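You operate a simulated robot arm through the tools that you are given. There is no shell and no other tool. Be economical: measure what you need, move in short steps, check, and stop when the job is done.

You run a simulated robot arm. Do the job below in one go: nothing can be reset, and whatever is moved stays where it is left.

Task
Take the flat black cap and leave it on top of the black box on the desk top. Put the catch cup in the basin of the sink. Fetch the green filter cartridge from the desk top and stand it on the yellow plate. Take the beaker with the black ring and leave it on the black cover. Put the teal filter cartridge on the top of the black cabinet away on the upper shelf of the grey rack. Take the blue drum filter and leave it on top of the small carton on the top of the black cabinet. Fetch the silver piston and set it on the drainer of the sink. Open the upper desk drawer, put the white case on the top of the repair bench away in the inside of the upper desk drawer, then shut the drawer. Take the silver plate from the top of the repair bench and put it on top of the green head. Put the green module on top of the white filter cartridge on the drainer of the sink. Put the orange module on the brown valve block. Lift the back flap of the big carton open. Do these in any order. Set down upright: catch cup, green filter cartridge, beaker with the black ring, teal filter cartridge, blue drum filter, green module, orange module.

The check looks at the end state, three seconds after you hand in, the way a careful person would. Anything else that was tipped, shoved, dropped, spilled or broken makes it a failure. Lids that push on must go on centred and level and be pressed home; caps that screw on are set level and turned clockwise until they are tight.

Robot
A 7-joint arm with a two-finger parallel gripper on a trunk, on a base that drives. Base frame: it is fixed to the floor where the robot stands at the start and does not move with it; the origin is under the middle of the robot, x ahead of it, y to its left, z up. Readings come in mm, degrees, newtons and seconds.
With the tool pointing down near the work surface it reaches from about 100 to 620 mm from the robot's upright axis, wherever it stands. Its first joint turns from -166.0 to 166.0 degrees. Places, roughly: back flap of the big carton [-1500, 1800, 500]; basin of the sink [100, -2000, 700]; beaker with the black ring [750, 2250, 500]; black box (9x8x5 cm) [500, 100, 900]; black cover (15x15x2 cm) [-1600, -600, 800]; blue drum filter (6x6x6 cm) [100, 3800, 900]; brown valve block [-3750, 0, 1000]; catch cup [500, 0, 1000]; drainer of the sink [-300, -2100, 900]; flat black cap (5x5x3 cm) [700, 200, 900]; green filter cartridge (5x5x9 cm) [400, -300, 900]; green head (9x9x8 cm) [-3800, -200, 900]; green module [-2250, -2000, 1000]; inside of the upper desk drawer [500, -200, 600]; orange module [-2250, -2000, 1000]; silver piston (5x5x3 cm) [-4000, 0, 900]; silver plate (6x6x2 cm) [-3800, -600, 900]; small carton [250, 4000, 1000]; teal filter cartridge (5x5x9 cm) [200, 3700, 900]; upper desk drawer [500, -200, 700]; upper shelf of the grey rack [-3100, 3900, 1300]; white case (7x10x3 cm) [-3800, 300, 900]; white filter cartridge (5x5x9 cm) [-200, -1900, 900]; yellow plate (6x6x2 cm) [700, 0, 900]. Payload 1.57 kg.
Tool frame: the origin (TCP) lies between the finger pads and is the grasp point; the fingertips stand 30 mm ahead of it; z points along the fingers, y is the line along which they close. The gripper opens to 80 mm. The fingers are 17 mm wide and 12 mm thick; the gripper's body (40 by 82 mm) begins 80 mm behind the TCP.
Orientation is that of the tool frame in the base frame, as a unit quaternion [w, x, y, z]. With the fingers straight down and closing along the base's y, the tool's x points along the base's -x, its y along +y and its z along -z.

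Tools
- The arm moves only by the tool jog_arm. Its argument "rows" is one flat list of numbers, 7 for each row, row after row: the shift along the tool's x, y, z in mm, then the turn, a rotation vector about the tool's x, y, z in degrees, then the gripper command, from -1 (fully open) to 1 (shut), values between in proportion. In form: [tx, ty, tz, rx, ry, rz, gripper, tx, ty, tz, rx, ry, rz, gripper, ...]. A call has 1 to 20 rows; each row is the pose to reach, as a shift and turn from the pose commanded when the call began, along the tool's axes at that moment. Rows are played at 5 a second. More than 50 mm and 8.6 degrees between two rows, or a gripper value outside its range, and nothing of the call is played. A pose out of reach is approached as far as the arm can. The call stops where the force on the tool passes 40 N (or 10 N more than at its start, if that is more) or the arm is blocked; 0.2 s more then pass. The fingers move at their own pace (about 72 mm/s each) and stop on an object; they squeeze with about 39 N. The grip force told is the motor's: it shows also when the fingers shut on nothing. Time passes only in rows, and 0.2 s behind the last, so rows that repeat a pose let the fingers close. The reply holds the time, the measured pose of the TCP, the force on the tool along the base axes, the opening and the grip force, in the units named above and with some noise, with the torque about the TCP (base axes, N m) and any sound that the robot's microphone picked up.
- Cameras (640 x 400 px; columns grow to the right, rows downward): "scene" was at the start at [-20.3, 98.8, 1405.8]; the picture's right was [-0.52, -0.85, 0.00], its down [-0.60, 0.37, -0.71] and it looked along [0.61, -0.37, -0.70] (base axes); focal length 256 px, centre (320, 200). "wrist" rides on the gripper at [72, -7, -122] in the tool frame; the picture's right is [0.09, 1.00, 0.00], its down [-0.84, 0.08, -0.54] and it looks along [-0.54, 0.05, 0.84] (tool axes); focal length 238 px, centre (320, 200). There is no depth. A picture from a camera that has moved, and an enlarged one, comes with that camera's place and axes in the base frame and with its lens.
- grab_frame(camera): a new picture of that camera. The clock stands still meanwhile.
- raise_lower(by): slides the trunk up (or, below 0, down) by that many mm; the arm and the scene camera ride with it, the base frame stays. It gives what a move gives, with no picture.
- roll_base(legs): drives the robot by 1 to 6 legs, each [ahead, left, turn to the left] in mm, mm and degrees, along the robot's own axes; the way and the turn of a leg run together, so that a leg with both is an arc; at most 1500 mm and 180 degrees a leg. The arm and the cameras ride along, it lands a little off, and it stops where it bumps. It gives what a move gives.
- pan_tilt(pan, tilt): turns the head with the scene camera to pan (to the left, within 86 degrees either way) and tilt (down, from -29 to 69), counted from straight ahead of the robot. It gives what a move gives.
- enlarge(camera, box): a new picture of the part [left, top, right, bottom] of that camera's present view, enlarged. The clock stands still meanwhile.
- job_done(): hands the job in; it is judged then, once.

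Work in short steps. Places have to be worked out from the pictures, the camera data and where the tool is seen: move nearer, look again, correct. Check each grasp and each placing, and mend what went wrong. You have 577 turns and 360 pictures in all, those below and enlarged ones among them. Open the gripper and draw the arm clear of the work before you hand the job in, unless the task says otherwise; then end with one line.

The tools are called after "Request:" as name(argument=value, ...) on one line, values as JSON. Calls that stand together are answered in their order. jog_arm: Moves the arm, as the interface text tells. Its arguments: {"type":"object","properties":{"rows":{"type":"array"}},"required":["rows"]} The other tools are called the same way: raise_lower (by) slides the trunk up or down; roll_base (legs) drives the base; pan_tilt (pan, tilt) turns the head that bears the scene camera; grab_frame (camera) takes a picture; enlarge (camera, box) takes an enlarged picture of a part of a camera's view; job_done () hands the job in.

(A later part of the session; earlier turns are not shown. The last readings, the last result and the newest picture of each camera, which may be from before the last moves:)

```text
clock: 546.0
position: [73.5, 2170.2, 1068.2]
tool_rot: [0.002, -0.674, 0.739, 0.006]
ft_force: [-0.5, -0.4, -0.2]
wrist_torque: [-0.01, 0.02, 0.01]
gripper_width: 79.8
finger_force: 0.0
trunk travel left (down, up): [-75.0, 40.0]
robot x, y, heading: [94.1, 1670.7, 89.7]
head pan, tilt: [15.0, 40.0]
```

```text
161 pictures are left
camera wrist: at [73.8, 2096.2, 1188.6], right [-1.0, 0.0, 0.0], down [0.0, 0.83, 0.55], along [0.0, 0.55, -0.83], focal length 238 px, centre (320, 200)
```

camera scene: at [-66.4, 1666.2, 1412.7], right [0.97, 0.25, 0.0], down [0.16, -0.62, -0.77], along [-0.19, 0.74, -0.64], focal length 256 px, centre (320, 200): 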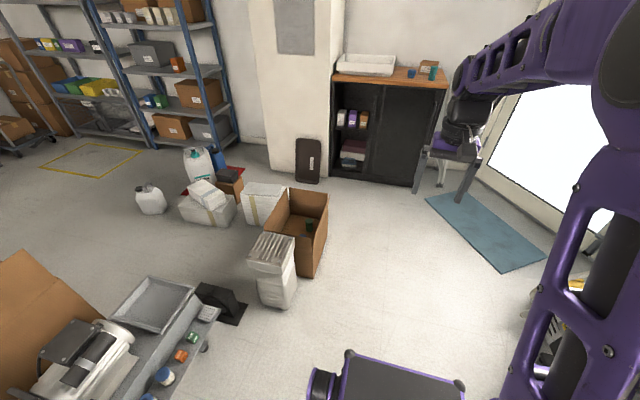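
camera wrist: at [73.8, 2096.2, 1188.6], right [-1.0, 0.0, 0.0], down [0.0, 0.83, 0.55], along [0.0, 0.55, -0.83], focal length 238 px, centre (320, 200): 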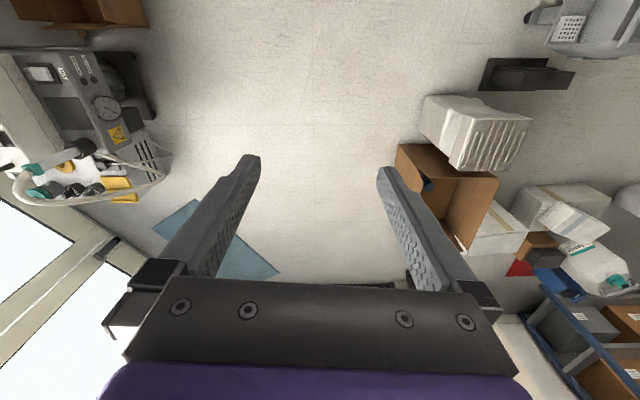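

The robot touched something on its right (the cylinder trolley); back off left a little and go ahead.

Request:
roll_base(legs=[[0, 50, 0], [900, 0, 0], [0, -60, 0], [450, 0, 0]])

Request:
pan_tilt(pan=-60, tilt=40)

Request:
pan_tilt(pan=10, tilt=45)

Request:
grab_frame(camera="scene")

Request:
grab_frame(camera="wrist")

```text
clock: 554.7
position: [91.2, 3520.8, 1068.5]
tool_rot: [0.002, -0.673, 0.739, 0.006]
ft_force: [-0.1, -0.3, -0.4]
wrist_torque: [0.0, -0.01, -0.01]
gripper_width: 79.9
finger_force: 0.1
trunk travel left (down, up): [-75.0, 40.0]
robot x, y, heading: [110.8, 3023.9, 89.6]
head pan, tilt: [15.0, 40.0]
```

```text
clock: 556.2
position: [91.5, 3520.2, 1068.4]
tool_rot: [0.002, -0.674, 0.739, 0.006]
ft_force: [0.6, 0.8, -0.3]
wrist_torque: [0.0, 0.01, 0.0]
gripper_width: 79.9
finger_force: 0.0
trunk travel left (down, up): [-75.0, 40.0]
robot x, y, heading: [112.8, 3018.5, 89.6]
head pan, tilt: [-60.0, 40.0]
```

```text
clock: 557.6
position: [91.9, 3520.5, 1068.7]
tool_rot: [0.002, -0.674, 0.739, 0.006]
ft_force: [0.0, -0.5, -0.5]
wrist_torque: [-0.01, 0.0, 0.0]
gripper_width: 80.0
finger_force: 0.0
trunk travel left (down, up): [-75.0, 40.0]
robot x, y, heading: [112.9, 3022.7, 89.5]
head pan, tilt: [10.0, 45.0]
```

```text
160 pictures are left
camera scene: at [-40.7, 3015.0, 1405.3], right [0.99, 0.17, 0.0], down [0.12, -0.7, -0.71], along [-0.12, 0.7, -0.71], focal length 256 px, centre (320, 200)
```

scene: 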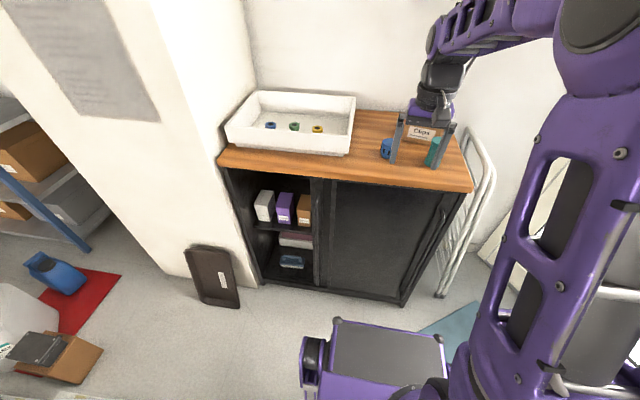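

```text
159 pictures are left
camera wrist: at [91.9, 3446.9, 1188.7], right [-1.0, 0.0, 0.0], down [0.0, 0.83, 0.55], along [0.0, 0.55, -0.83], focal length 238 px, centre (320, 200)
```

wrist: 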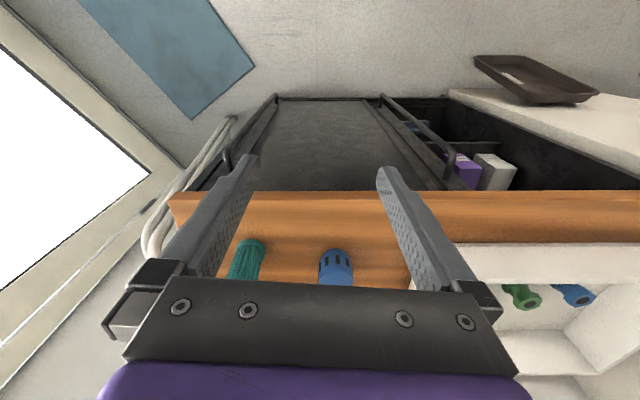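

Request:
enlarge(camera="scene", box=[350, 100, 490, 190])

```text
4.44 times, centred on (420, 145) of scene
camera zoom: at [-40.7, 3015.0, 1405.3], right [0.99, 0.17, 0.0], down [0.12, -0.7, -0.71], along [-0.12, 0.7, -0.71], focal length 1138 px, centre (-124, 444)
```

zoom: 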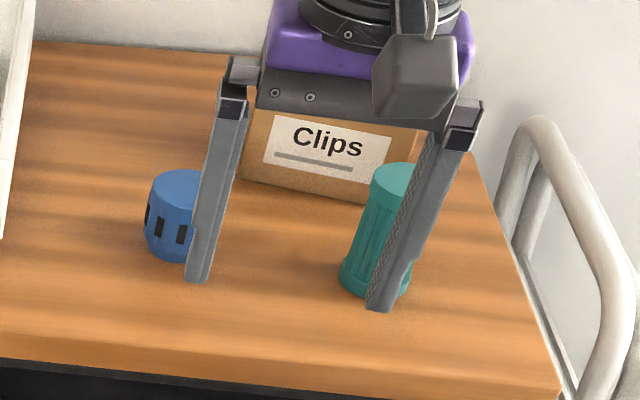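

Approach 190 mm nearer and get a top view.

Request:
roll_base(legs=[[190, 0, 0]])

Request:
grab_frame(camera="wrist")

Request:
grab_frame(camera="scene")

```text
clock: 559.1
position: [92.8, 3708.9, 1067.7]
tool_rot: [0.002, -0.674, 0.739, 0.005]
ft_force: [0.2, 0.3, -0.5]
wrist_torque: [-0.02, 0.01, -0.02]
gripper_width: 79.9
finger_force: 0.1
trunk travel left (down, up): [-75.0, 40.0]
robot x, y, heading: [114.4, 3210.8, 89.7]
head pan, tilt: [10.0, 45.0]
```

```text
157 pictures are left
camera wrist: at [93.2, 3635.9, 1188.7], right [-1.0, 0.0, 0.0], down [0.0, 0.83, 0.55], along [0.0, 0.55, -0.83], focal length 238 px, centre (320, 200)
```

wrist: 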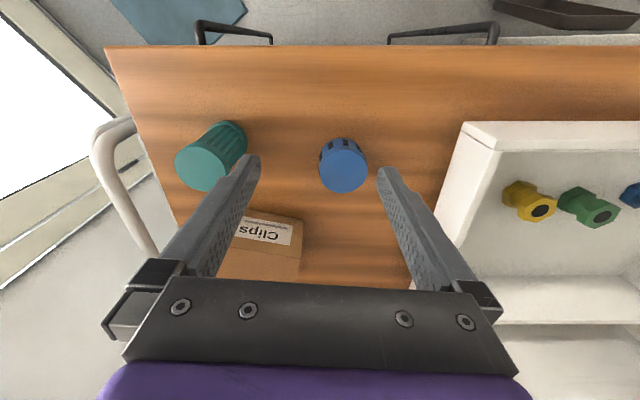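

```text
156 pictures are left
camera scene: at [-39.4, 3203.9, 1405.3], right [0.99, 0.17, 0.0], down [0.12, -0.7, -0.71], along [-0.12, 0.7, -0.71], focal length 256 px, centre (320, 200)
```

scene: 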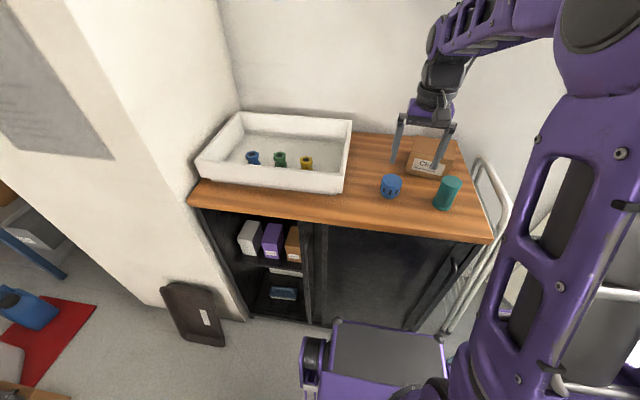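

Blue drum: top (65,3752,~952); teal: top (203,3735,~982); so the cabinet top is ≈891. Move over the blue drum and look again.

Request:
jog_arm(rows=[-20, 15, 10, 0, 0, 0, -1, -40, 31, 30, 0, 0, 0, -1, -40, 31, 60, 0, 0, 0, -1])

Request:
grab_frame(camera="wrist")

```text
clock: 559.9
position: [64.7, 3752.6, 1008.6]
tool_rot: [0.002, -0.674, 0.739, 0.006]
ft_force: [-1.1, -0.4, -0.3]
wrist_torque: [0.01, -0.01, -0.01]
gripper_width: 80.0
finger_force: 0.0
trunk travel left (down, up): [-75.0, 40.0]
robot x, y, heading: [113.8, 3213.8, 89.5]
head pan, tilt: [10.0, 45.0]
```

```text
155 pictures are left
camera wrist: at [65.3, 3679.0, 1128.6], right [-1.0, 0.0, 0.0], down [0.0, 0.83, 0.55], along [0.0, 0.55, -0.83], focal length 238 px, centre (320, 200)
```

wrist: 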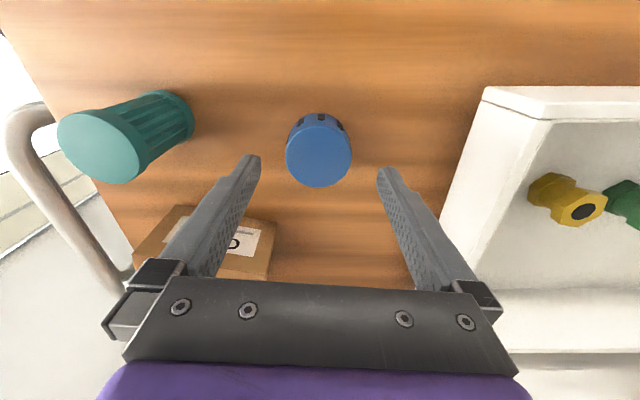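

Centred. Descend and grip.

Request:
jog_arm(rows=[0, -1, 35, 0, 0, 0, -1, 0, -1, 65, 0, 0, 0, -1, 0, -1, 80, 0, 0, 0, -1, 0, -1, 80, 0, 0, 0, 1, 0, -1, 80, 0, 0, 0, 1, 0, -1, 80, 0, 0, 0, 1])

Request:
grab_frame(camera="wrist")

Request:
enlarge(camera="scene", box=[340, 120, 490, 220])

```text
clock: 561.3
position: [66.1, 3754.6, 930.5]
tool_rot: [0.003, -0.674, 0.739, 0.007]
ft_force: [5.3, 1.2, 10.0]
wrist_torque: [-0.02, -0.42, 0.09]
gripper_width: 52.5
finger_force: 38.5
trunk travel left (down, up): [-75.0, 40.0]
robot x, y, heading: [116.1, 3211.8, 89.6]
head pan, tilt: [10.0, 45.0]
```

```text
154 pictures are left
camera wrist: at [66.9, 3680.3, 1050.3], right [-1.0, 0.0, 0.0], down [0.0, 0.83, 0.55], along [0.0, 0.55, -0.83], focal length 238 px, centre (320, 200)
```

wrist: 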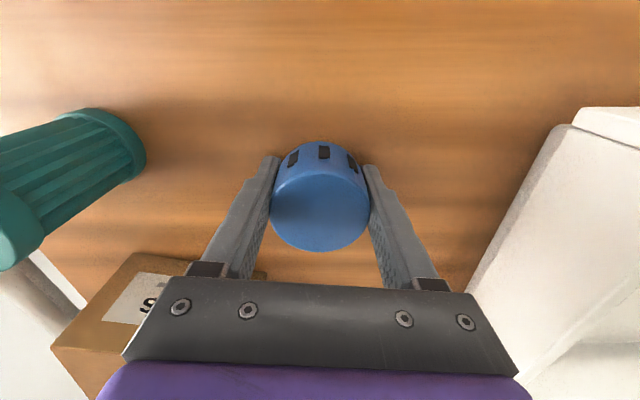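

```text
4.00 times, centred on (415, 170) of scene
camera zoom: at [-38.9, 3203.5, 1405.5], right [0.99, 0.17, 0.0], down [0.12, -0.7, -0.71], along [-0.12, 0.7, -0.71], focal length 1024 px, centre (-60, 320)
```

zoom: 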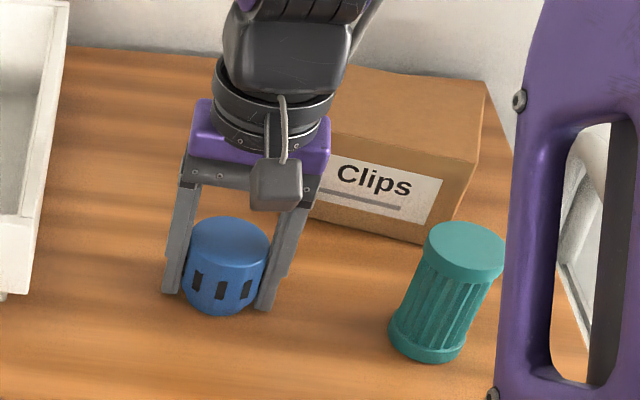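

Gripped (52.5 mm; tips just touched the top at z≈900). Lift and view the carton.

Request:
jog_arm(rows=[0, 0, -30, 0, 0, 0, 1, 0, 0, -70, 0, 0, 0, 1, 0, 0, -115, 0, 0, 0, 1, 0, 0, -155, 0, 0, 0, 1])

Request:
grab_frame(camera="wrist")

Request:
enlarge(camera="scene", box=[340, 120, 490, 220])

```text
clock: 562.3
position: [66.2, 3751.2, 1083.5]
tool_rot: [0.003, -0.674, 0.739, 0.006]
ft_force: [0.1, -0.3, -0.3]
wrist_torque: [0.0, 0.03, -0.03]
gripper_width: 52.6
finger_force: 38.8
trunk travel left (down, up): [-75.0, 40.0]
robot x, y, heading: [113.9, 3211.8, 89.6]
head pan, tilt: [10.0, 45.0]
```

```text
152 pictures are left
camera wrist: at [67.4, 3678.0, 1203.9], right [-1.0, 0.0, 0.0], down [0.0, 0.83, 0.55], along [0.0, 0.55, -0.83], focal length 238 px, centre (320, 200)
```

wrist: 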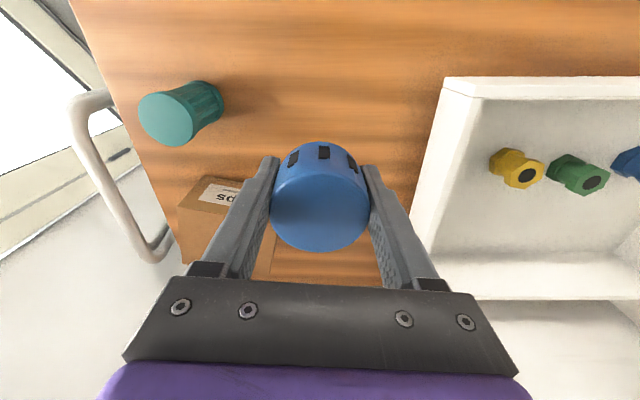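

```text
4.00 times, centred on (415, 170) of scene
camera zoom: at [-39.4, 3204.1, 1405.3], right [0.99, 0.17, 0.0], down [0.12, -0.7, -0.71], along [-0.12, 0.7, -0.71], focal length 1024 px, centre (-60, 320)
```

zoom: 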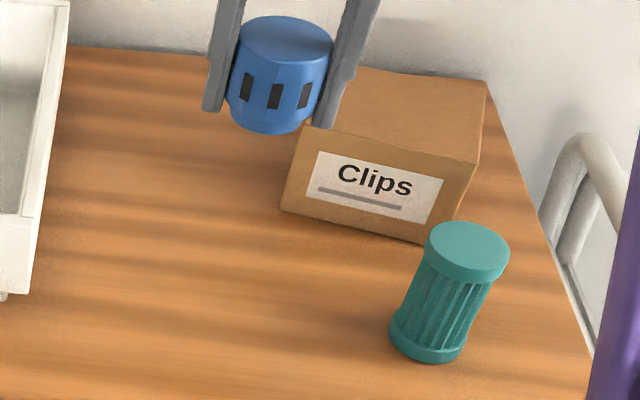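

Carton top: z≈969, centre about (192,3915), front edge y≈3860. That's at the limit of reach; I sidestep right 75, advance 30 and test reaching y≈3897.

Request:
roll_base(legs=[[0, -75, 0.3], [32, 0, 0]])

Request:
jog_arm(rows=[-35, -10, 0, 0, 0, 0, 1, -70, -20, 0, 0, 0, 0, 1, -100, -30, 0, 0, 0, 0, 1])

```text
clock: 564.2
position: [138.3, 3782.0, 1084.2]
tool_rot: [0.002, -0.676, 0.737, 0.005]
ft_force: [0.4, 0.1, -0.8]
wrist_torque: [-0.01, 0.0, -0.01]
gripper_width: 52.4
finger_force: 38.7
trunk travel left (down, up): [-75.0, 40.0]
robot x, y, heading: [189.3, 3242.0, 89.9]
head pan, tilt: [10.0, 45.0]
```

```text
clock: 565.0
position: [177.8, 3879.9, 1084.7]
tool_rot: [0.002, -0.675, 0.738, 0.005]
ft_force: [0.4, -0.1, -0.1]
wrist_torque: [0.02, 0.02, 0.01]
gripper_width: 52.4
finger_force: 39.0
trunk travel left (down, up): [-75.0, 40.0]
robot x, y, heading: [188.9, 3244.3, 89.9]
head pan, tilt: [10.0, 45.0]
```

It reaches 636 mm. Try 20 mm more.

Request:
jog_arm(rows=[-10, -3, 0, 0, 0, 0, 1, -22, -6, 15, 0, 0, 0, 1, -22, -6, 30, 0, 0, 0, 1])

Request:
grab_frame(camera="wrist")

Request:
grab_frame(camera="scene")

```text
clock: 565.8
position: [186.7, 3901.4, 1055.9]
tool_rot: [0.003, -0.676, 0.737, 0.006]
ft_force: [-0.1, -0.1, -0.8]
wrist_torque: [0.04, -0.02, -0.01]
gripper_width: 52.9
finger_force: 39.2
trunk travel left (down, up): [-75.0, 40.0]
robot x, y, heading: [189.0, 3244.3, 90.0]
head pan, tilt: [10.0, 45.0]
```

```text
150 pictures are left
camera wrist: at [186.7, 3828.5, 1174.8], right [-1.0, -0.01, 0.0], down [0.0, 0.83, 0.55], along [-0.01, 0.55, -0.83], focal length 238 px, centre (320, 200)
```

wrist: 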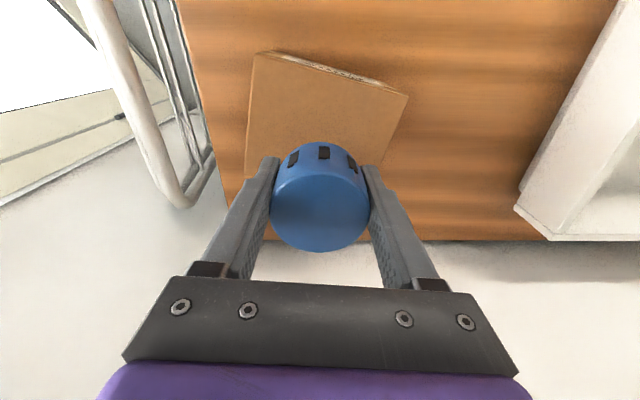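

```text
149 pictures are left
camera scene: at [35.8, 3234.6, 1405.4], right [0.99, 0.17, 0.0], down [0.12, -0.7, -0.71], along [-0.12, 0.7, -0.71], focal length 256 px, centre (320, 200)
```

scene: 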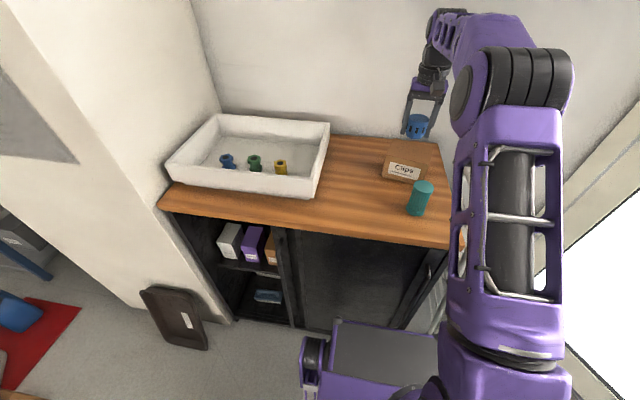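

Carton top centre works out at (185,3898): the drum is right above it. Lower.

Request:
jog_arm(rows=[2, 0, 25, 0, 0, 0, 1, 2, 0, 42, 0, 0, 0, 1, 2, 0, 47, 0, 0, 0, 1, 2, 0, 51, 0, 0, 0, 1, 2, 0, 55, 0, 0, 0, 1])

Request:
enlarge(camera="scene", box=[350, 90, 470, 220])

```text
clock: 567.0
position: [185.6, 3901.1, 1009.9]
tool_rot: [0.008, -0.676, 0.737, 0.012]
ft_force: [0.4, -2.2, 14.5]
wrist_torque: [-0.23, -0.31, -0.12]
gripper_width: 52.4
finger_force: 38.8
trunk travel left (down, up): [-75.0, 40.0]
robot x, y, heading: [191.0, 3247.3, 90.0]
head pan, tilt: [10.0, 45.0]
stopped in row 5: the force on the tool passed its limit at 44 N (the readings are from after the stop); the commanded pose is now the measured one
```

```text
3.08 times, centred on (410, 155) of scene
camera zoom: at [35.7, 3232.9, 1405.1], right [0.99, 0.17, 0.0], down [0.12, -0.7, -0.71], along [-0.12, 0.7, -0.71], focal length 788 px, centre (43, 338)
```

zoom: 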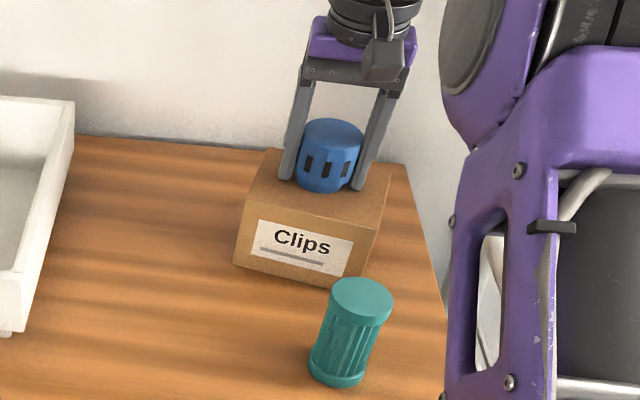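

Contact; the drum is centrally on the carton. Relax, release, rise.

Request:
jog_arm(rows=[0, 0, -1.5, 0, 0, 0, 1, 0, 0, -1.5, 0, 0, 0, 0.2, 0, 0, -1.5, 0, 0, 0, -0.5, 0, 0, -5, 0, 0, 0, -0.7, 0, 0, -40, 0, 0, 0, -0.7, 0, 0, -70, 0, 0, 0, -1])

Request:
enlarge(camera="scene", box=[350, 90, 470, 220])

```text
clock: 568.4
position: [186.3, 3899.8, 1077.9]
tool_rot: [0.006, -0.675, 0.737, 0.009]
ft_force: [0.0, 0.6, -0.1]
wrist_torque: [0.01, -0.01, 0.02]
gripper_width: 80.0
finger_force: 0.0
trunk travel left (down, up): [-75.0, 40.0]
robot x, y, heading: [189.2, 3240.8, 90.0]
head pan, tilt: [10.0, 45.0]
```

```text
3.08 times, centred on (410, 155) of scene
camera zoom: at [35.8, 3234.5, 1405.3], right [0.99, 0.17, 0.0], down [0.12, -0.7, -0.71], along [-0.12, 0.7, -0.71], focal length 788 px, centre (43, 338)
```

zoom: 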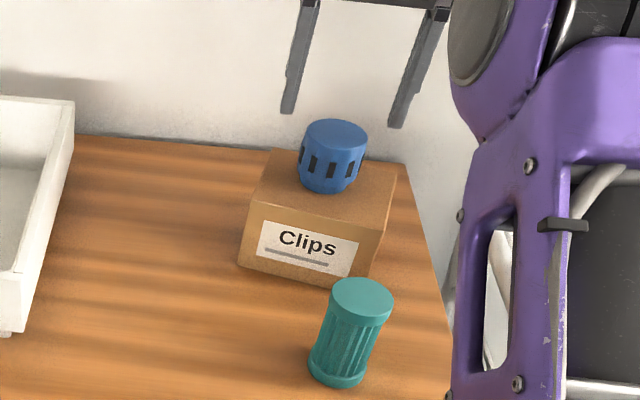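

Blue drum is placed. Now the teal cartridge: the rack shelf is high (≈1300), so I'll grip it with the tool pitched forward ~60°. First draw the arm back and back the base off.

Request:
jog_arm(rows=[40, 4, -10, 0, 0, 0, -1, 85, 8, -10, 0, 0, 0, -1, 130, 12, -10, 0, 0, 0, -1, 175, 16, -10, 0, 0, 0, -1, 200, 18, -10, 0, 0, 0, -1])

Request:
roll_base(legs=[[-120, 0, 0]])

Request:
jog_arm(rows=[0, 0, 0, 0, -7.5, 5, -1, 0, 0, 0, 0, -15, 5.5, -1, 0, 0, 0, 0, -22.5, 5.5, -1, 0, 0, 0, 0, -30, 5.5, -1, 0, 0, 0, 0, -37.5, 5.5, -1, 0, 0, 0, 0, -45, 5.5, -1, 0, 0, 0, 0, -52.5, 5.5, -1, 0, 0, 0, 0, -60, 5.5, -1])

Request:
grab_frame(camera="wrist")

Request:
grab_frame(camera="scene")

```text
clock: 569.6
position: [149.5, 3701.7, 1083.3]
tool_rot: [0.007, -0.676, 0.737, 0.011]
ft_force: [0.1, 0.6, 0.3]
wrist_torque: [-0.04, 0.0, 0.01]
gripper_width: 79.9
finger_force: 0.0
trunk travel left (down, up): [-75.0, 40.0]
robot x, y, heading: [188.1, 3244.8, 89.7]
head pan, tilt: [10.0, 45.0]
```

```text
clock: 570.8
position: [149.3, 3583.2, 1082.2]
tool_rot: [0.006, -0.676, 0.737, 0.01]
ft_force: [0.2, -0.3, -0.6]
wrist_torque: [-0.02, 0.02, -0.01]
gripper_width: 80.1
finger_force: 0.1
trunk travel left (down, up): [-75.0, 40.0]
robot x, y, heading: [191.2, 3124.6, 89.5]
head pan, tilt: [10.0, 45.0]
```

```text
refused: row 1 steps farther than a row can; nothing moved
```

```text
146 pictures are left
camera wrist: at [150.4, 3508.4, 1202.0], right [-1.0, -0.01, 0.0], down [0.0, 0.83, 0.56], along [-0.01, 0.56, -0.83], focal length 238 px, centre (320, 200)
```

wrist: 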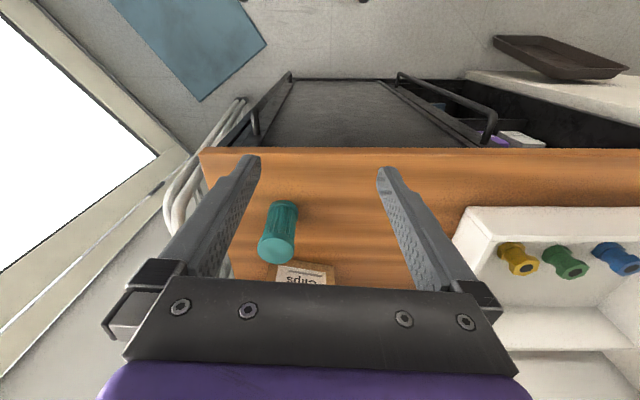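

```text
145 pictures are left
camera scene: at [35.6, 3115.5, 1405.3], right [0.98, 0.17, 0.0], down [0.12, -0.7, -0.71], along [-0.12, 0.7, -0.71], focal length 256 px, centre (320, 200)
```

scene: 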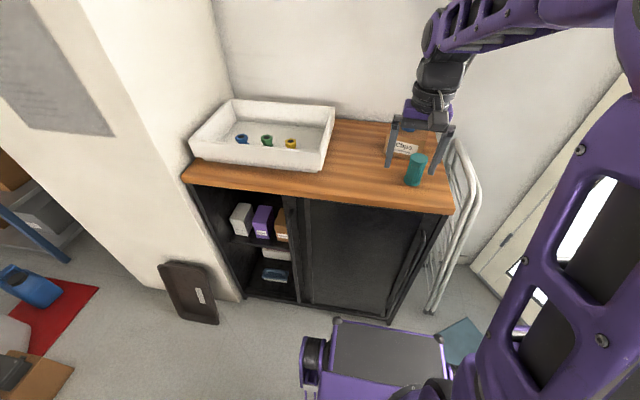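

Request:
jog_arm(rows=[0, 0, 0, 0, 0, -5.2, -1])

Request:
jog_arm(rows=[0, 0, 0, 0, -7.5, 0, -1, 0, 0, 0, 0, -15, 0, -1, 0, 0, 0, 0, -22.5, 0, -1, 0, 0, 0, 0, -30, 0, -1, 0, 0, 0, 0, -37.5, 0, -1, 0, 0, 0, 0, -45, 0, -1, 0, 0, 0, 0, -52.5, 0, -1, 0, 0, 0, 0, -60, 0, -1])

Request:
grab_frame(camera="wrist")

```text
clock: 571.2
position: [147.9, 3582.8, 1082.9]
tool_rot: [-0.008, 0.708, -0.706, -0.009]
ft_force: [0.5, -0.1, 0.0]
wrist_torque: [0.0, -0.03, 0.02]
gripper_width: 79.7
finger_force: 0.0
trunk travel left (down, up): [-75.0, 40.0]
robot x, y, heading: [187.2, 3123.1, 89.7]
head pan, tilt: [10.0, 45.0]
```

```text
clock: 572.9
position: [94.7, 3574.2, 1025.1]
tool_rot: [-0.218, 0.664, -0.627, -0.343]
ft_force: [0.3, -1.2, 0.5]
wrist_torque: [0.0, 0.01, 0.0]
gripper_width: 80.2
finger_force: 0.2
trunk travel left (down, up): [-75.0, 40.0]
robot x, y, heading: [190.3, 3119.7, 89.9]
head pan, tilt: [10.0, 45.0]
stopped in row 8: the arm was blocked; the commanded pose is now the measured one
```

```text
144 pictures are left
camera wrist: at [121.6, 3438.3, 1052.3], right [-0.98, -0.18, 0.07], down [0.04, 0.17, 0.98], along [-0.19, 0.97, -0.16], focal length 238 px, centre (320, 200)
```

wrist: 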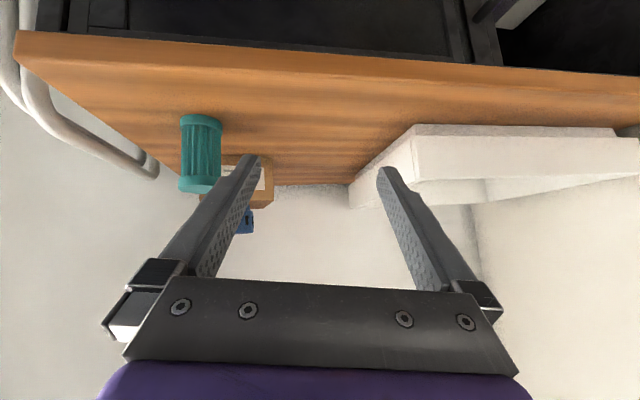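

The fold was too tight there. I extend outward and straighten the orientation (pitch ≈48°).

Request:
jog_arm(rows=[-15, -28, 5, 2.5, -0.2, 0.3, -1, -30, -56, 9, 5, -0.4, 0.7, -1, -45, -84, 14, 7.7, -0.6, 1, -1, -61, -112, 18, 10.3, -0.8, 1.4, -1])

Request:
grab_frame(camera="wrist")

Request:
grab_frame(camera="scene")

```text
clock: 573.9
position: [200.2, 3641.6, 1042.5]
tool_rot: [0.279, -0.634, 0.66, 0.292]
ft_force: [0.3, -0.2, -0.8]
wrist_torque: [-0.01, -0.02, -0.02]
gripper_width: 80.1
finger_force: 0.2
trunk travel left (down, up): [-75.0, 40.0]
robot x, y, heading: [189.3, 3122.1, 90.0]
head pan, tilt: [10.0, 45.0]
```

```text
143 pictures are left
camera wrist: at [204.2, 3502.9, 1070.9], right [-1.0, -0.04, -0.04], down [-0.04, 0.16, 0.99], along [-0.03, 0.99, -0.17], focal length 238 px, centre (320, 200)
```

wrist: 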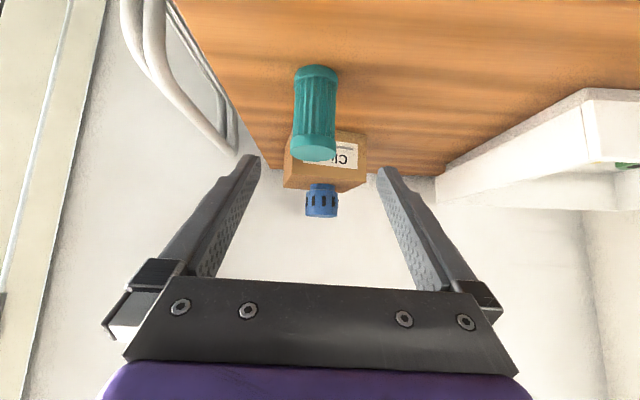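

```text
142 pictures are left
camera scene: at [37.6, 3116.0, 1405.8], right [0.99, 0.15, 0.0], down [0.1, -0.7, -0.71], along [-0.1, 0.7, -0.7], focal length 256 px, centre (320, 200)
```

scene: 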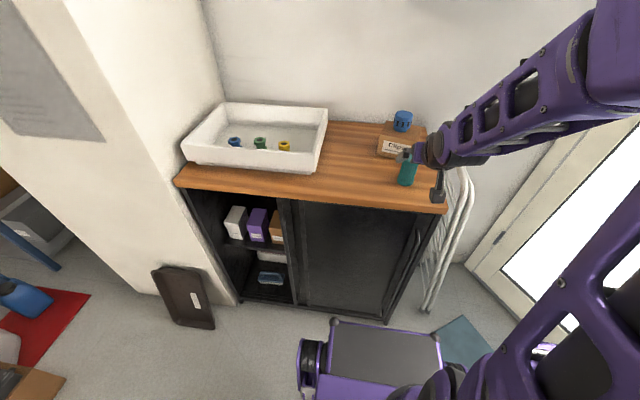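

Good pose: teal axis at (204,3726), z 900–988. Approach along the tool axis, fingers straddling it, and close at mid height.

Request:
jog_arm(rows=[4, -2, 40, 0, 0, 0, -1, 8, -3, 80, 0, 0, 0, -1, 10, -4, 105, 0, 0, 0, -1])

Request:
grab_frame(camera="wrist")

```text
clock: 574.7
position: [203.7, 3711.6, 965.6]
tool_rot: [0.278, -0.633, 0.661, 0.292]
ft_force: [-0.3, 0.1, 0.5]
wrist_torque: [-0.03, -0.03, -0.01]
gripper_width: 79.9
finger_force: 0.1
trunk travel left (down, up): [-75.0, 40.0]
robot x, y, heading: [186.5, 3124.9, 89.9]
head pan, tilt: [10.0, 45.0]
```

```text
141 pictures are left
camera wrist: at [207.6, 3573.2, 993.3], right [-1.0, -0.04, -0.03], down [-0.04, 0.16, 0.99], along [-0.03, 0.99, -0.17], focal length 238 px, centre (320, 200)
```

wrist: 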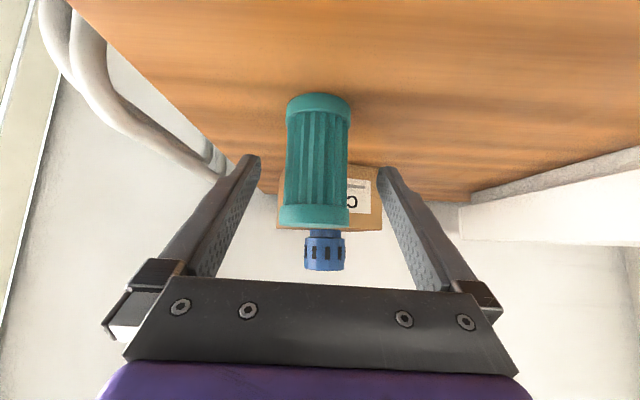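

Centred. Final 18 mm and close.

Request:
jog_arm(rows=[1, 0, 9, 0, 0, 0, -1, 2, 0, 18, 0, 0, 0, -1, 2, 0, 18, 0, 0, 0, 1, 2, 0, 18, 0, 0, 0, 1, 2, 0, 18, 0, 0, 0, 1])

Request:
grab_frame(camera="wrist")

```text
clock: 575.9
position: [203.7, 3724.2, 950.7]
tool_rot: [0.279, -0.633, 0.66, 0.293]
ft_force: [-0.2, 0.2, 1.2]
wrist_torque: [0.04, -0.04, 0.03]
gripper_width: 43.5
finger_force: 38.5
trunk travel left (down, up): [-75.0, 40.0]
robot x, y, heading: [187.9, 3123.9, 90.0]
head pan, tilt: [10.0, 45.0]
```

```text
140 pictures are left
camera wrist: at [207.8, 3585.8, 979.4], right [-1.0, -0.03, -0.03], down [-0.04, 0.16, 0.99], along [-0.03, 0.99, -0.17], focal length 238 px, centre (320, 200)
```

wrist: 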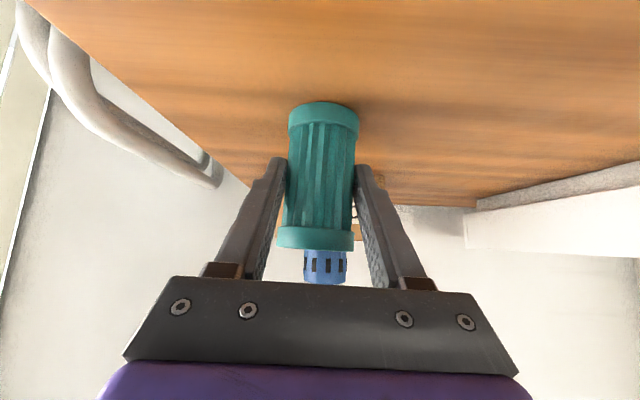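

Held (43.5 mm). Lift vertically, check, then reverse away.

Request:
jog_arm(rows=[-15, 0, -13.5, 0, 0, 0, 1, -44, 1, -40, 0, 0, 0, 1, -74, 2, -68, 0, 0, 0, 1, -96, 3, -88, 0, 0, 0, 1])

Request:
roll_base(legs=[[-350, 0, 0]])

Request:
grab_frame(camera="wrist")

Request:
pan_tilt(pan=75, tilt=25)

Request:
grab_frame(camera="scene")

```text
clock: 576.9
position: [205.1, 3723.2, 1081.5]
tool_rot: [0.279, -0.633, 0.66, 0.293]
ft_force: [0.5, 0.0, 0.5]
wrist_torque: [-0.01, 0.01, -0.01]
gripper_width: 43.3
finger_force: 39.1
trunk travel left (down, up): [-75.0, 40.0]
robot x, y, heading: [188.0, 3123.1, 89.9]
head pan, tilt: [10.0, 45.0]
```

```text
clock: 579.2
position: [204.0, 3370.8, 1080.4]
tool_rot: [0.279, -0.633, 0.66, 0.293]
ft_force: [0.1, 1.0, -1.2]
wrist_torque: [0.0, 0.02, 0.02]
gripper_width: 43.5
finger_force: 39.3
trunk travel left (down, up): [-75.0, 40.0]
robot x, y, heading: [191.1, 2771.2, 90.2]
head pan, tilt: [10.0, 45.0]
```

```text
139 pictures are left
camera wrist: at [208.2, 3232.9, 1108.6], right [-1.0, -0.04, -0.03], down [-0.04, 0.16, 0.99], along [-0.03, 0.99, -0.17], focal length 238 px, centre (320, 200)
```

wrist: 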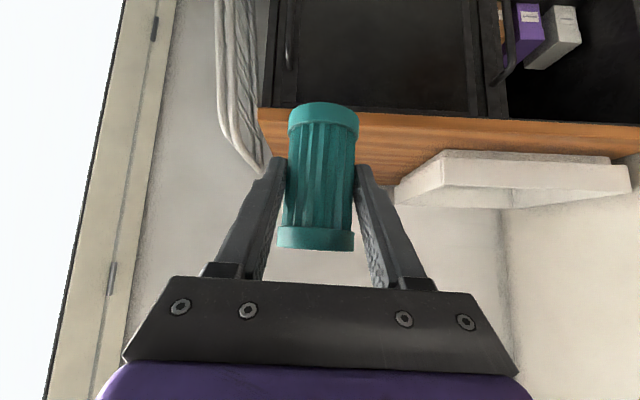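

```text
clock: 580.5
position: [203.6, 3370.5, 1080.9]
tool_rot: [0.279, -0.633, 0.66, 0.293]
ft_force: [-0.3, 0.4, -0.4]
wrist_torque: [-0.02, 0.0, -0.01]
gripper_width: 43.5
finger_force: 39.0
trunk travel left (down, up): [-75.0, 40.0]
robot x, y, heading: [188.4, 2775.2, 90.2]
head pan, tilt: [75.0, 25.0]
```

```text
138 pictures are left
camera scene: at [-39.3, 2706.7, 1435.9], right [0.26, 0.97, 0.0], down [0.41, -0.11, -0.91], along [-0.88, 0.23, -0.42], focal length 256 px, centre (320, 200)
```

scene: 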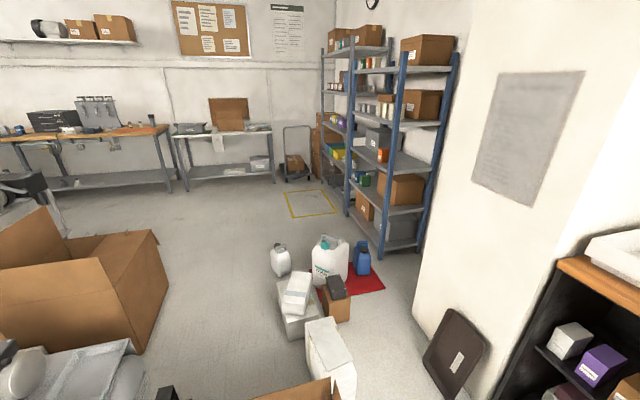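

Cartridge held upright. The floor between here and the rack is cluttered with boxes, so I go round: back down the corridor, along the south aisle, and up the west side.

Request:
roll_base(legs=[[0, 180, 0], [-1450, 0, 0], [-1450, 0, 0], [-1080, 0, 0]])

```text
clock: 601.6
position: [23.7, -587.5, 1080.8]
tool_rot: [0.28, -0.63, 0.664, 0.291]
ft_force: [0.2, 0.5, -1.0]
wrist_torque: [-0.01, -0.01, 0.02]
gripper_width: 43.4
finger_force: 39.0
trunk travel left (down, up): [-75.0, 40.0]
robot x, y, heading: [2.1, -1188.3, 89.2]
head pan, tilt: [75.0, 25.0]
```

Shift back further so the arm clears the cabinet with the beaker, then west along the aisle.

Request:
roll_base(legs=[[-140, 0, 0.8], [0, 1400, 0], [0, 1400, 0]])

Request:
pan_tilt(pan=-5, tilt=30)

Request:
grab_frame(camera="scene")

```text
clock: 629.3
position: [-2778.4, -729.4, 1080.0]
tool_rot: [0.277, -0.635, 0.659, 0.293]
ft_force: [0.4, -0.2, 0.0]
wrist_torque: [-0.01, -0.01, -0.02]
gripper_width: 43.3
finger_force: 38.9
trunk travel left (down, up): [-75.0, 40.0]
robot x, y, heading: [-2787.3, -1330.3, 90.1]
head pan, tilt: [75.0, 25.0]
```

```text
clock: 630.8
position: [-2778.3, -728.8, 1080.7]
tool_rot: [0.277, -0.636, 0.658, 0.294]
ft_force: [0.4, -0.7, 0.1]
wrist_torque: [-0.02, 0.01, 0.0]
gripper_width: 43.1
finger_force: 38.3
trunk travel left (down, up): [-75.0, 40.0]
robot x, y, heading: [-2790.4, -1330.6, 90.5]
head pan, tilt: [-5.0, 30.0]
```

```text
137 pictures are left
camera scene: at [-2921.1, -1328.3, 1428.0], right [1.0, -0.08, 0.0], down [-0.04, -0.5, -0.87], along [0.07, 0.86, -0.5], focal length 256 px, centre (320, 200)
```

scene: 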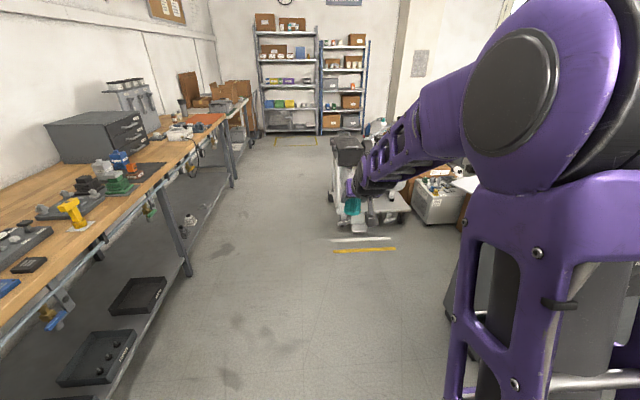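

Clear way north between bench and carts. Drive up to the grey rack.

Request:
roll_base(legs=[[0, 340, -0.4], [1450, 0, 0], [1450, 0, 0], [1100, 0, 0]])

Request:
grab_frame(camera="scene")

```text
clock: 653.4
position: [-3117.1, 3254.8, 1080.5]
tool_rot: [0.279, -0.634, 0.659, 0.293]
ft_force: [-0.1, 0.3, -1.5]
wrist_torque: [0.01, 0.0, 0.02]
gripper_width: 43.0
finger_force: 38.1
trunk travel left (down, up): [-75.0, 40.0]
robot x, y, heading: [-3127.9, 2653.3, 90.1]
head pan, tilt: [-5.0, 30.0]
```

```text
136 pictures are left
camera scene: at [-3262.2, 2656.0, 1427.9], right [1.0, -0.09, 0.0], down [-0.04, -0.5, -0.87], along [0.07, 0.86, -0.5], focal length 256 px, centre (320, 200)
```

scene: 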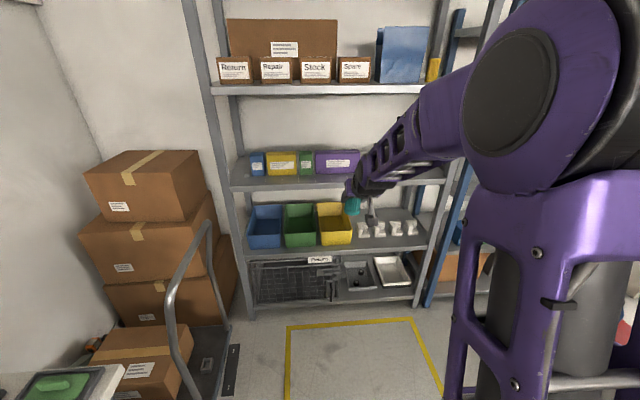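

The upper shelf (z≈1281) carries boxes; zoom to find free space.

Request:
raise_lower(by=40)

Request:
pan_tilt(pan=0, tilt=10)

Request:
enlarge(camera="scene", box=[160, 60, 480, 260])

```text
clock: 654.3
position: [-3115.8, 3254.6, 1120.0]
tool_rot: [0.278, -0.634, 0.659, 0.294]
ft_force: [-0.1, 0.0, -0.9]
wrist_torque: [0.0, 0.01, 0.0]
gripper_width: 43.3
finger_force: 39.0
trunk travel left (down, up): [-115.0, 0.0]
robot x, y, heading: [-3129.8, 2655.2, 90.2]
head pan, tilt: [-5.0, 30.0]
```

```text
clock: 655.1
position: [-3117.2, 3254.5, 1121.2]
tool_rot: [0.278, -0.634, 0.659, 0.293]
ft_force: [0.0, 0.1, -1.3]
wrist_torque: [0.01, 0.02, 0.01]
gripper_width: 43.1
finger_force: 38.7
trunk travel left (down, up): [-115.0, 0.0]
robot x, y, heading: [-3132.4, 2659.0, 90.1]
head pan, tilt: [0.0, 10.0]
```

```text
2.00 times, centred on (320, 160) of scene
camera zoom: at [-3270.1, 2658.9, 1500.2], right [1.0, 0.0, 0.0], down [0.0, -0.17, -0.98], along [0.0, 0.98, -0.17], focal length 512 px, centre (320, 280)
```

zoom: 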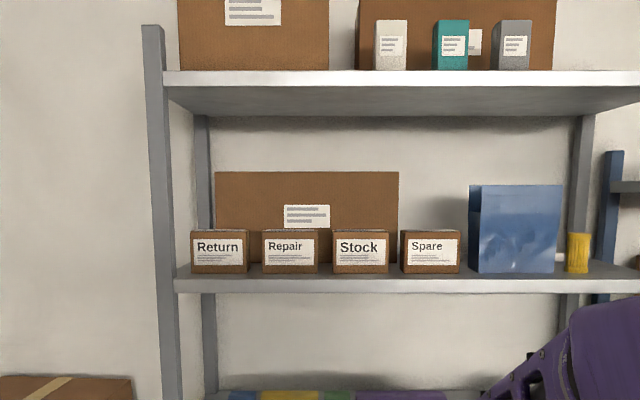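

Free strip ~80 mm deep in front of the boxes on the upper shelf (z≈1304, edge y≈3800). I'll stand the cartridge in front of the gap between the "Spare" box and the blue bag. Raise the arm first.

Request:
jog_arm(rows=[-29, 1, -27, 0, 0, 0, 1, -59, 2, -54, 0, 0, 0, 1, -88, 3, -81, 0, 0, 0, 1, -118, 4, -108, 0, 0, 0, 1, -148, 5, -135, 0, 0, 0, 1, -178, 6, -163, 0, 0, 0, 1, -207, 7, -190, 0, 0, 0, 1, -225, 7, -206, 0, 0, 0, 1])

Request:
grab_frame(camera="scene")

```text
clock: 656.9
position: [-3113.0, 3252.6, 1425.5]
tool_rot: [0.278, -0.634, 0.659, 0.293]
ft_force: [0.7, 0.5, -0.6]
wrist_torque: [0.01, 0.02, 0.01]
gripper_width: 43.4
finger_force: 39.1
trunk travel left (down, up): [-115.0, 0.0]
robot x, y, heading: [-3131.1, 2655.8, 90.1]
head pan, tilt: [0.0, 10.0]
```

```text
134 pictures are left
camera scene: at [-3270.1, 2658.8, 1500.3], right [1.0, 0.0, 0.0], down [0.0, -0.17, -0.98], along [0.0, 0.98, -0.17], focal length 256 px, centre (320, 200)
```

scene: 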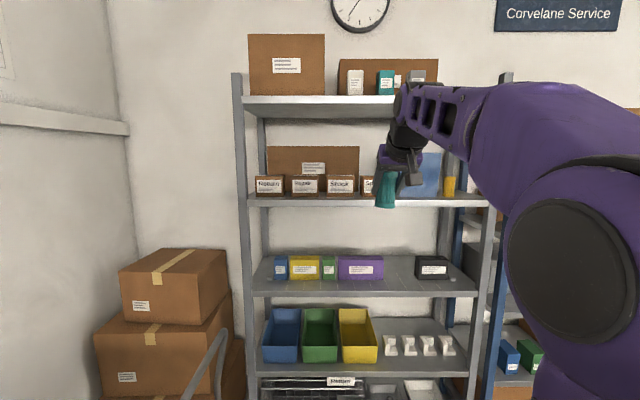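

Reachable. Sidestep right 190 and approach 480 mm, then look.

Request:
roll_base(legs=[[0, -190, 0], [480, 0, 0]])

Request:
grab_frame(camera="scene")

Request:
grab_frame(camera="wrist")

```text
clock: 661.8
position: [-2924.4, 3739.6, 1425.5]
tool_rot: [0.277, -0.636, 0.658, 0.294]
ft_force: [0.5, -0.4, -0.9]
wrist_torque: [-0.01, -0.01, 0.04]
gripper_width: 43.5
finger_force: 38.6
trunk travel left (down, up): [-115.0, 0.0]
robot x, y, heading: [-2938.2, 3141.4, 90.2]
head pan, tilt: [0.0, 10.0]
```

```text
133 pictures are left
camera scene: at [-3080.4, 3143.7, 1500.3], right [1.0, 0.0, 0.0], down [0.0, -0.17, -0.98], along [0.0, 0.98, -0.17], focal length 256 px, centre (320, 200)
```

scene: 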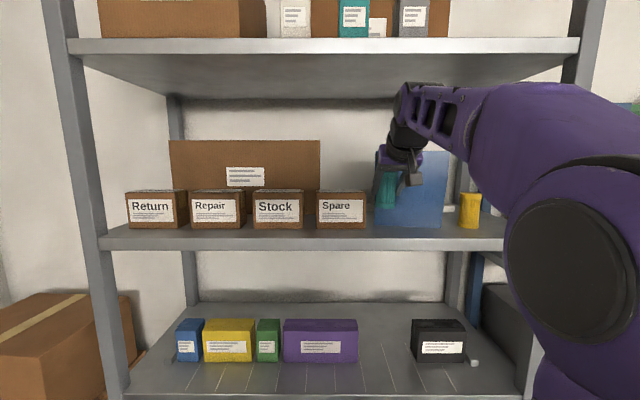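

```text
132 pictures are left
camera wrist: at [-2920.2, 3600.8, 1453.6], right [-1.0, -0.04, -0.03], down [-0.04, 0.16, 0.99], along [-0.03, 0.99, -0.17], focal length 238 px, centre (320, 200)
```

wrist: 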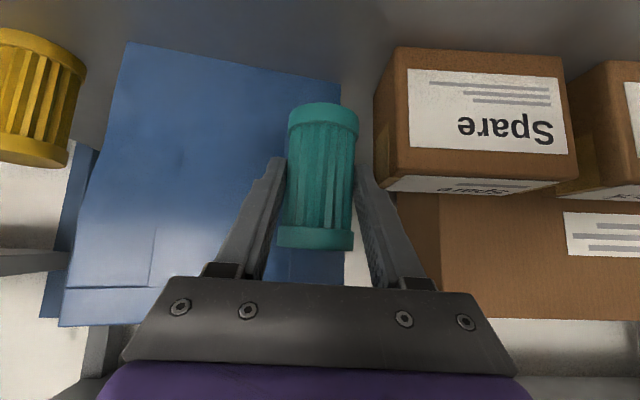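

Combining views: shelf z≈1329, its edge y≈3650, box fronts y≈3736. I draw back 50 mm so the cartridge is over the free strip (y≈3690) and look again.

Request:
jog_arm(rows=[17, 0, -18, 0, 0, 0, 1, 33, 0, -37, 0, 0, 0, 1])

Request:
pan_tilt(pan=-10, tilt=18)

Request:
grab_frame(camera="scene")

Request:
grab_frame(camera="wrist")

```text
clock: 662.4
position: [-2926.1, 3686.9, 1426.8]
tool_rot: [0.278, -0.635, 0.659, 0.294]
ft_force: [-0.1, -0.1, -0.3]
wrist_torque: [0.0, -0.02, 0.02]
gripper_width: 43.0
finger_force: 39.2
trunk travel left (down, up): [-115.0, 0.0]
robot x, y, heading: [-2943.1, 3139.4, 90.1]
head pan, tilt: [0.0, 10.0]
```

```text
clock: 663.2
position: [-2926.7, 3687.9, 1424.9]
tool_rot: [0.278, -0.635, 0.658, 0.294]
ft_force: [-0.6, -0.4, -0.1]
wrist_torque: [-0.04, -0.01, 0.04]
gripper_width: 43.0
finger_force: 39.2
trunk travel left (down, up): [-115.0, 0.0]
robot x, y, heading: [-2945.8, 3138.5, 90.2]
head pan, tilt: [-10.0, 18.0]
```

```text
131 pictures are left
camera scene: at [-3064.3, 3142.7, 1487.3], right [0.99, -0.17, 0.0], down [-0.05, -0.3, -0.95], along [0.16, 0.94, -0.31], focal length 256 px, centre (320, 200)
```

scene: 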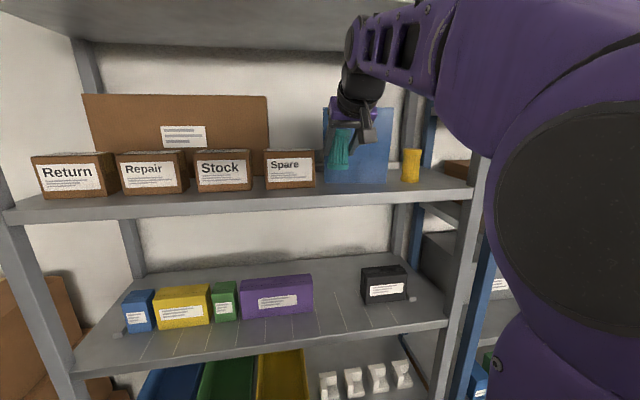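

```text
130 pictures are left
camera wrist: at [-2921.2, 3550.5, 1453.9], right [-1.0, -0.04, -0.03], down [-0.04, 0.16, 0.99], along [-0.03, 0.99, -0.17], focal length 238 px, centre (320, 200)
```

wrist: 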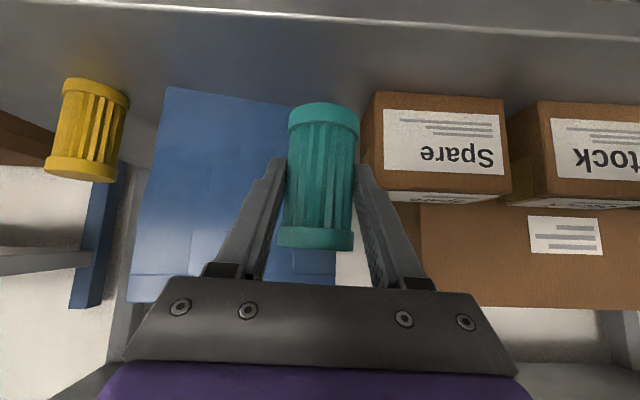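

Strip from y≈3664 to 3738; I place at y≈3696. Lower.

Request:
jog_arm(rows=[-3, 0, 4, 0, 0, 0, 1, 5, 0, 16, 0, 0, 0, 1, 15, 0, 24, 0, 0, 0, 1, 20, 0, 29, 0, 0, 0, 1])

Request:
grab_frame(camera="wrist")

Request:
enlarge(camera="scene", box=[250, 90, 450, 220])

```text
clock: 664.2
position: [-2928.2, 3697.6, 1392.0]
tool_rot: [0.278, -0.635, 0.659, 0.293]
ft_force: [-0.2, 0.3, -1.6]
wrist_torque: [-0.08, -0.02, -0.02]
gripper_width: 43.4
finger_force: 38.6
trunk travel left (down, up): [-115.0, 0.0]
robot x, y, heading: [-2938.3, 3143.5, 90.2]
head pan, tilt: [-10.0, 18.0]
```

```text
129 pictures are left
camera wrist: at [-2922.7, 3559.0, 1419.9], right [-1.0, -0.04, -0.03], down [-0.04, 0.16, 0.99], along [-0.03, 0.99, -0.16], focal length 238 px, centre (320, 200)
```

wrist: 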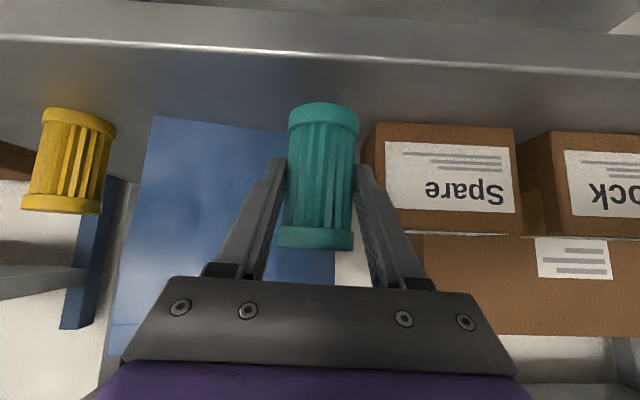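

```text
3.08 times, centred on (350, 155) of scene
camera zoom: at [-3064.2, 3142.7, 1487.3], right [0.99, -0.17, 0.0], down [-0.05, -0.3, -0.95], along [0.16, 0.94, -0.31], focal length 788 px, centre (228, 338)
```

zoom: 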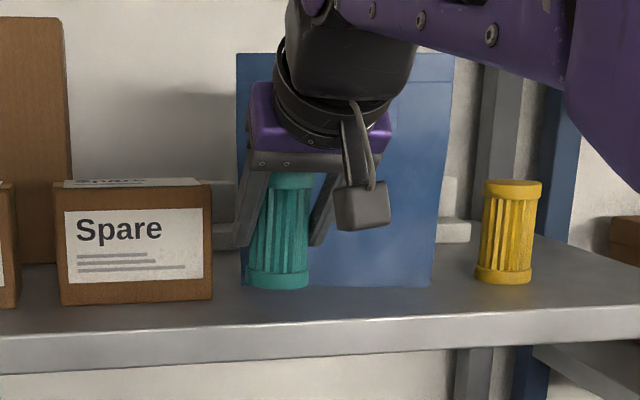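

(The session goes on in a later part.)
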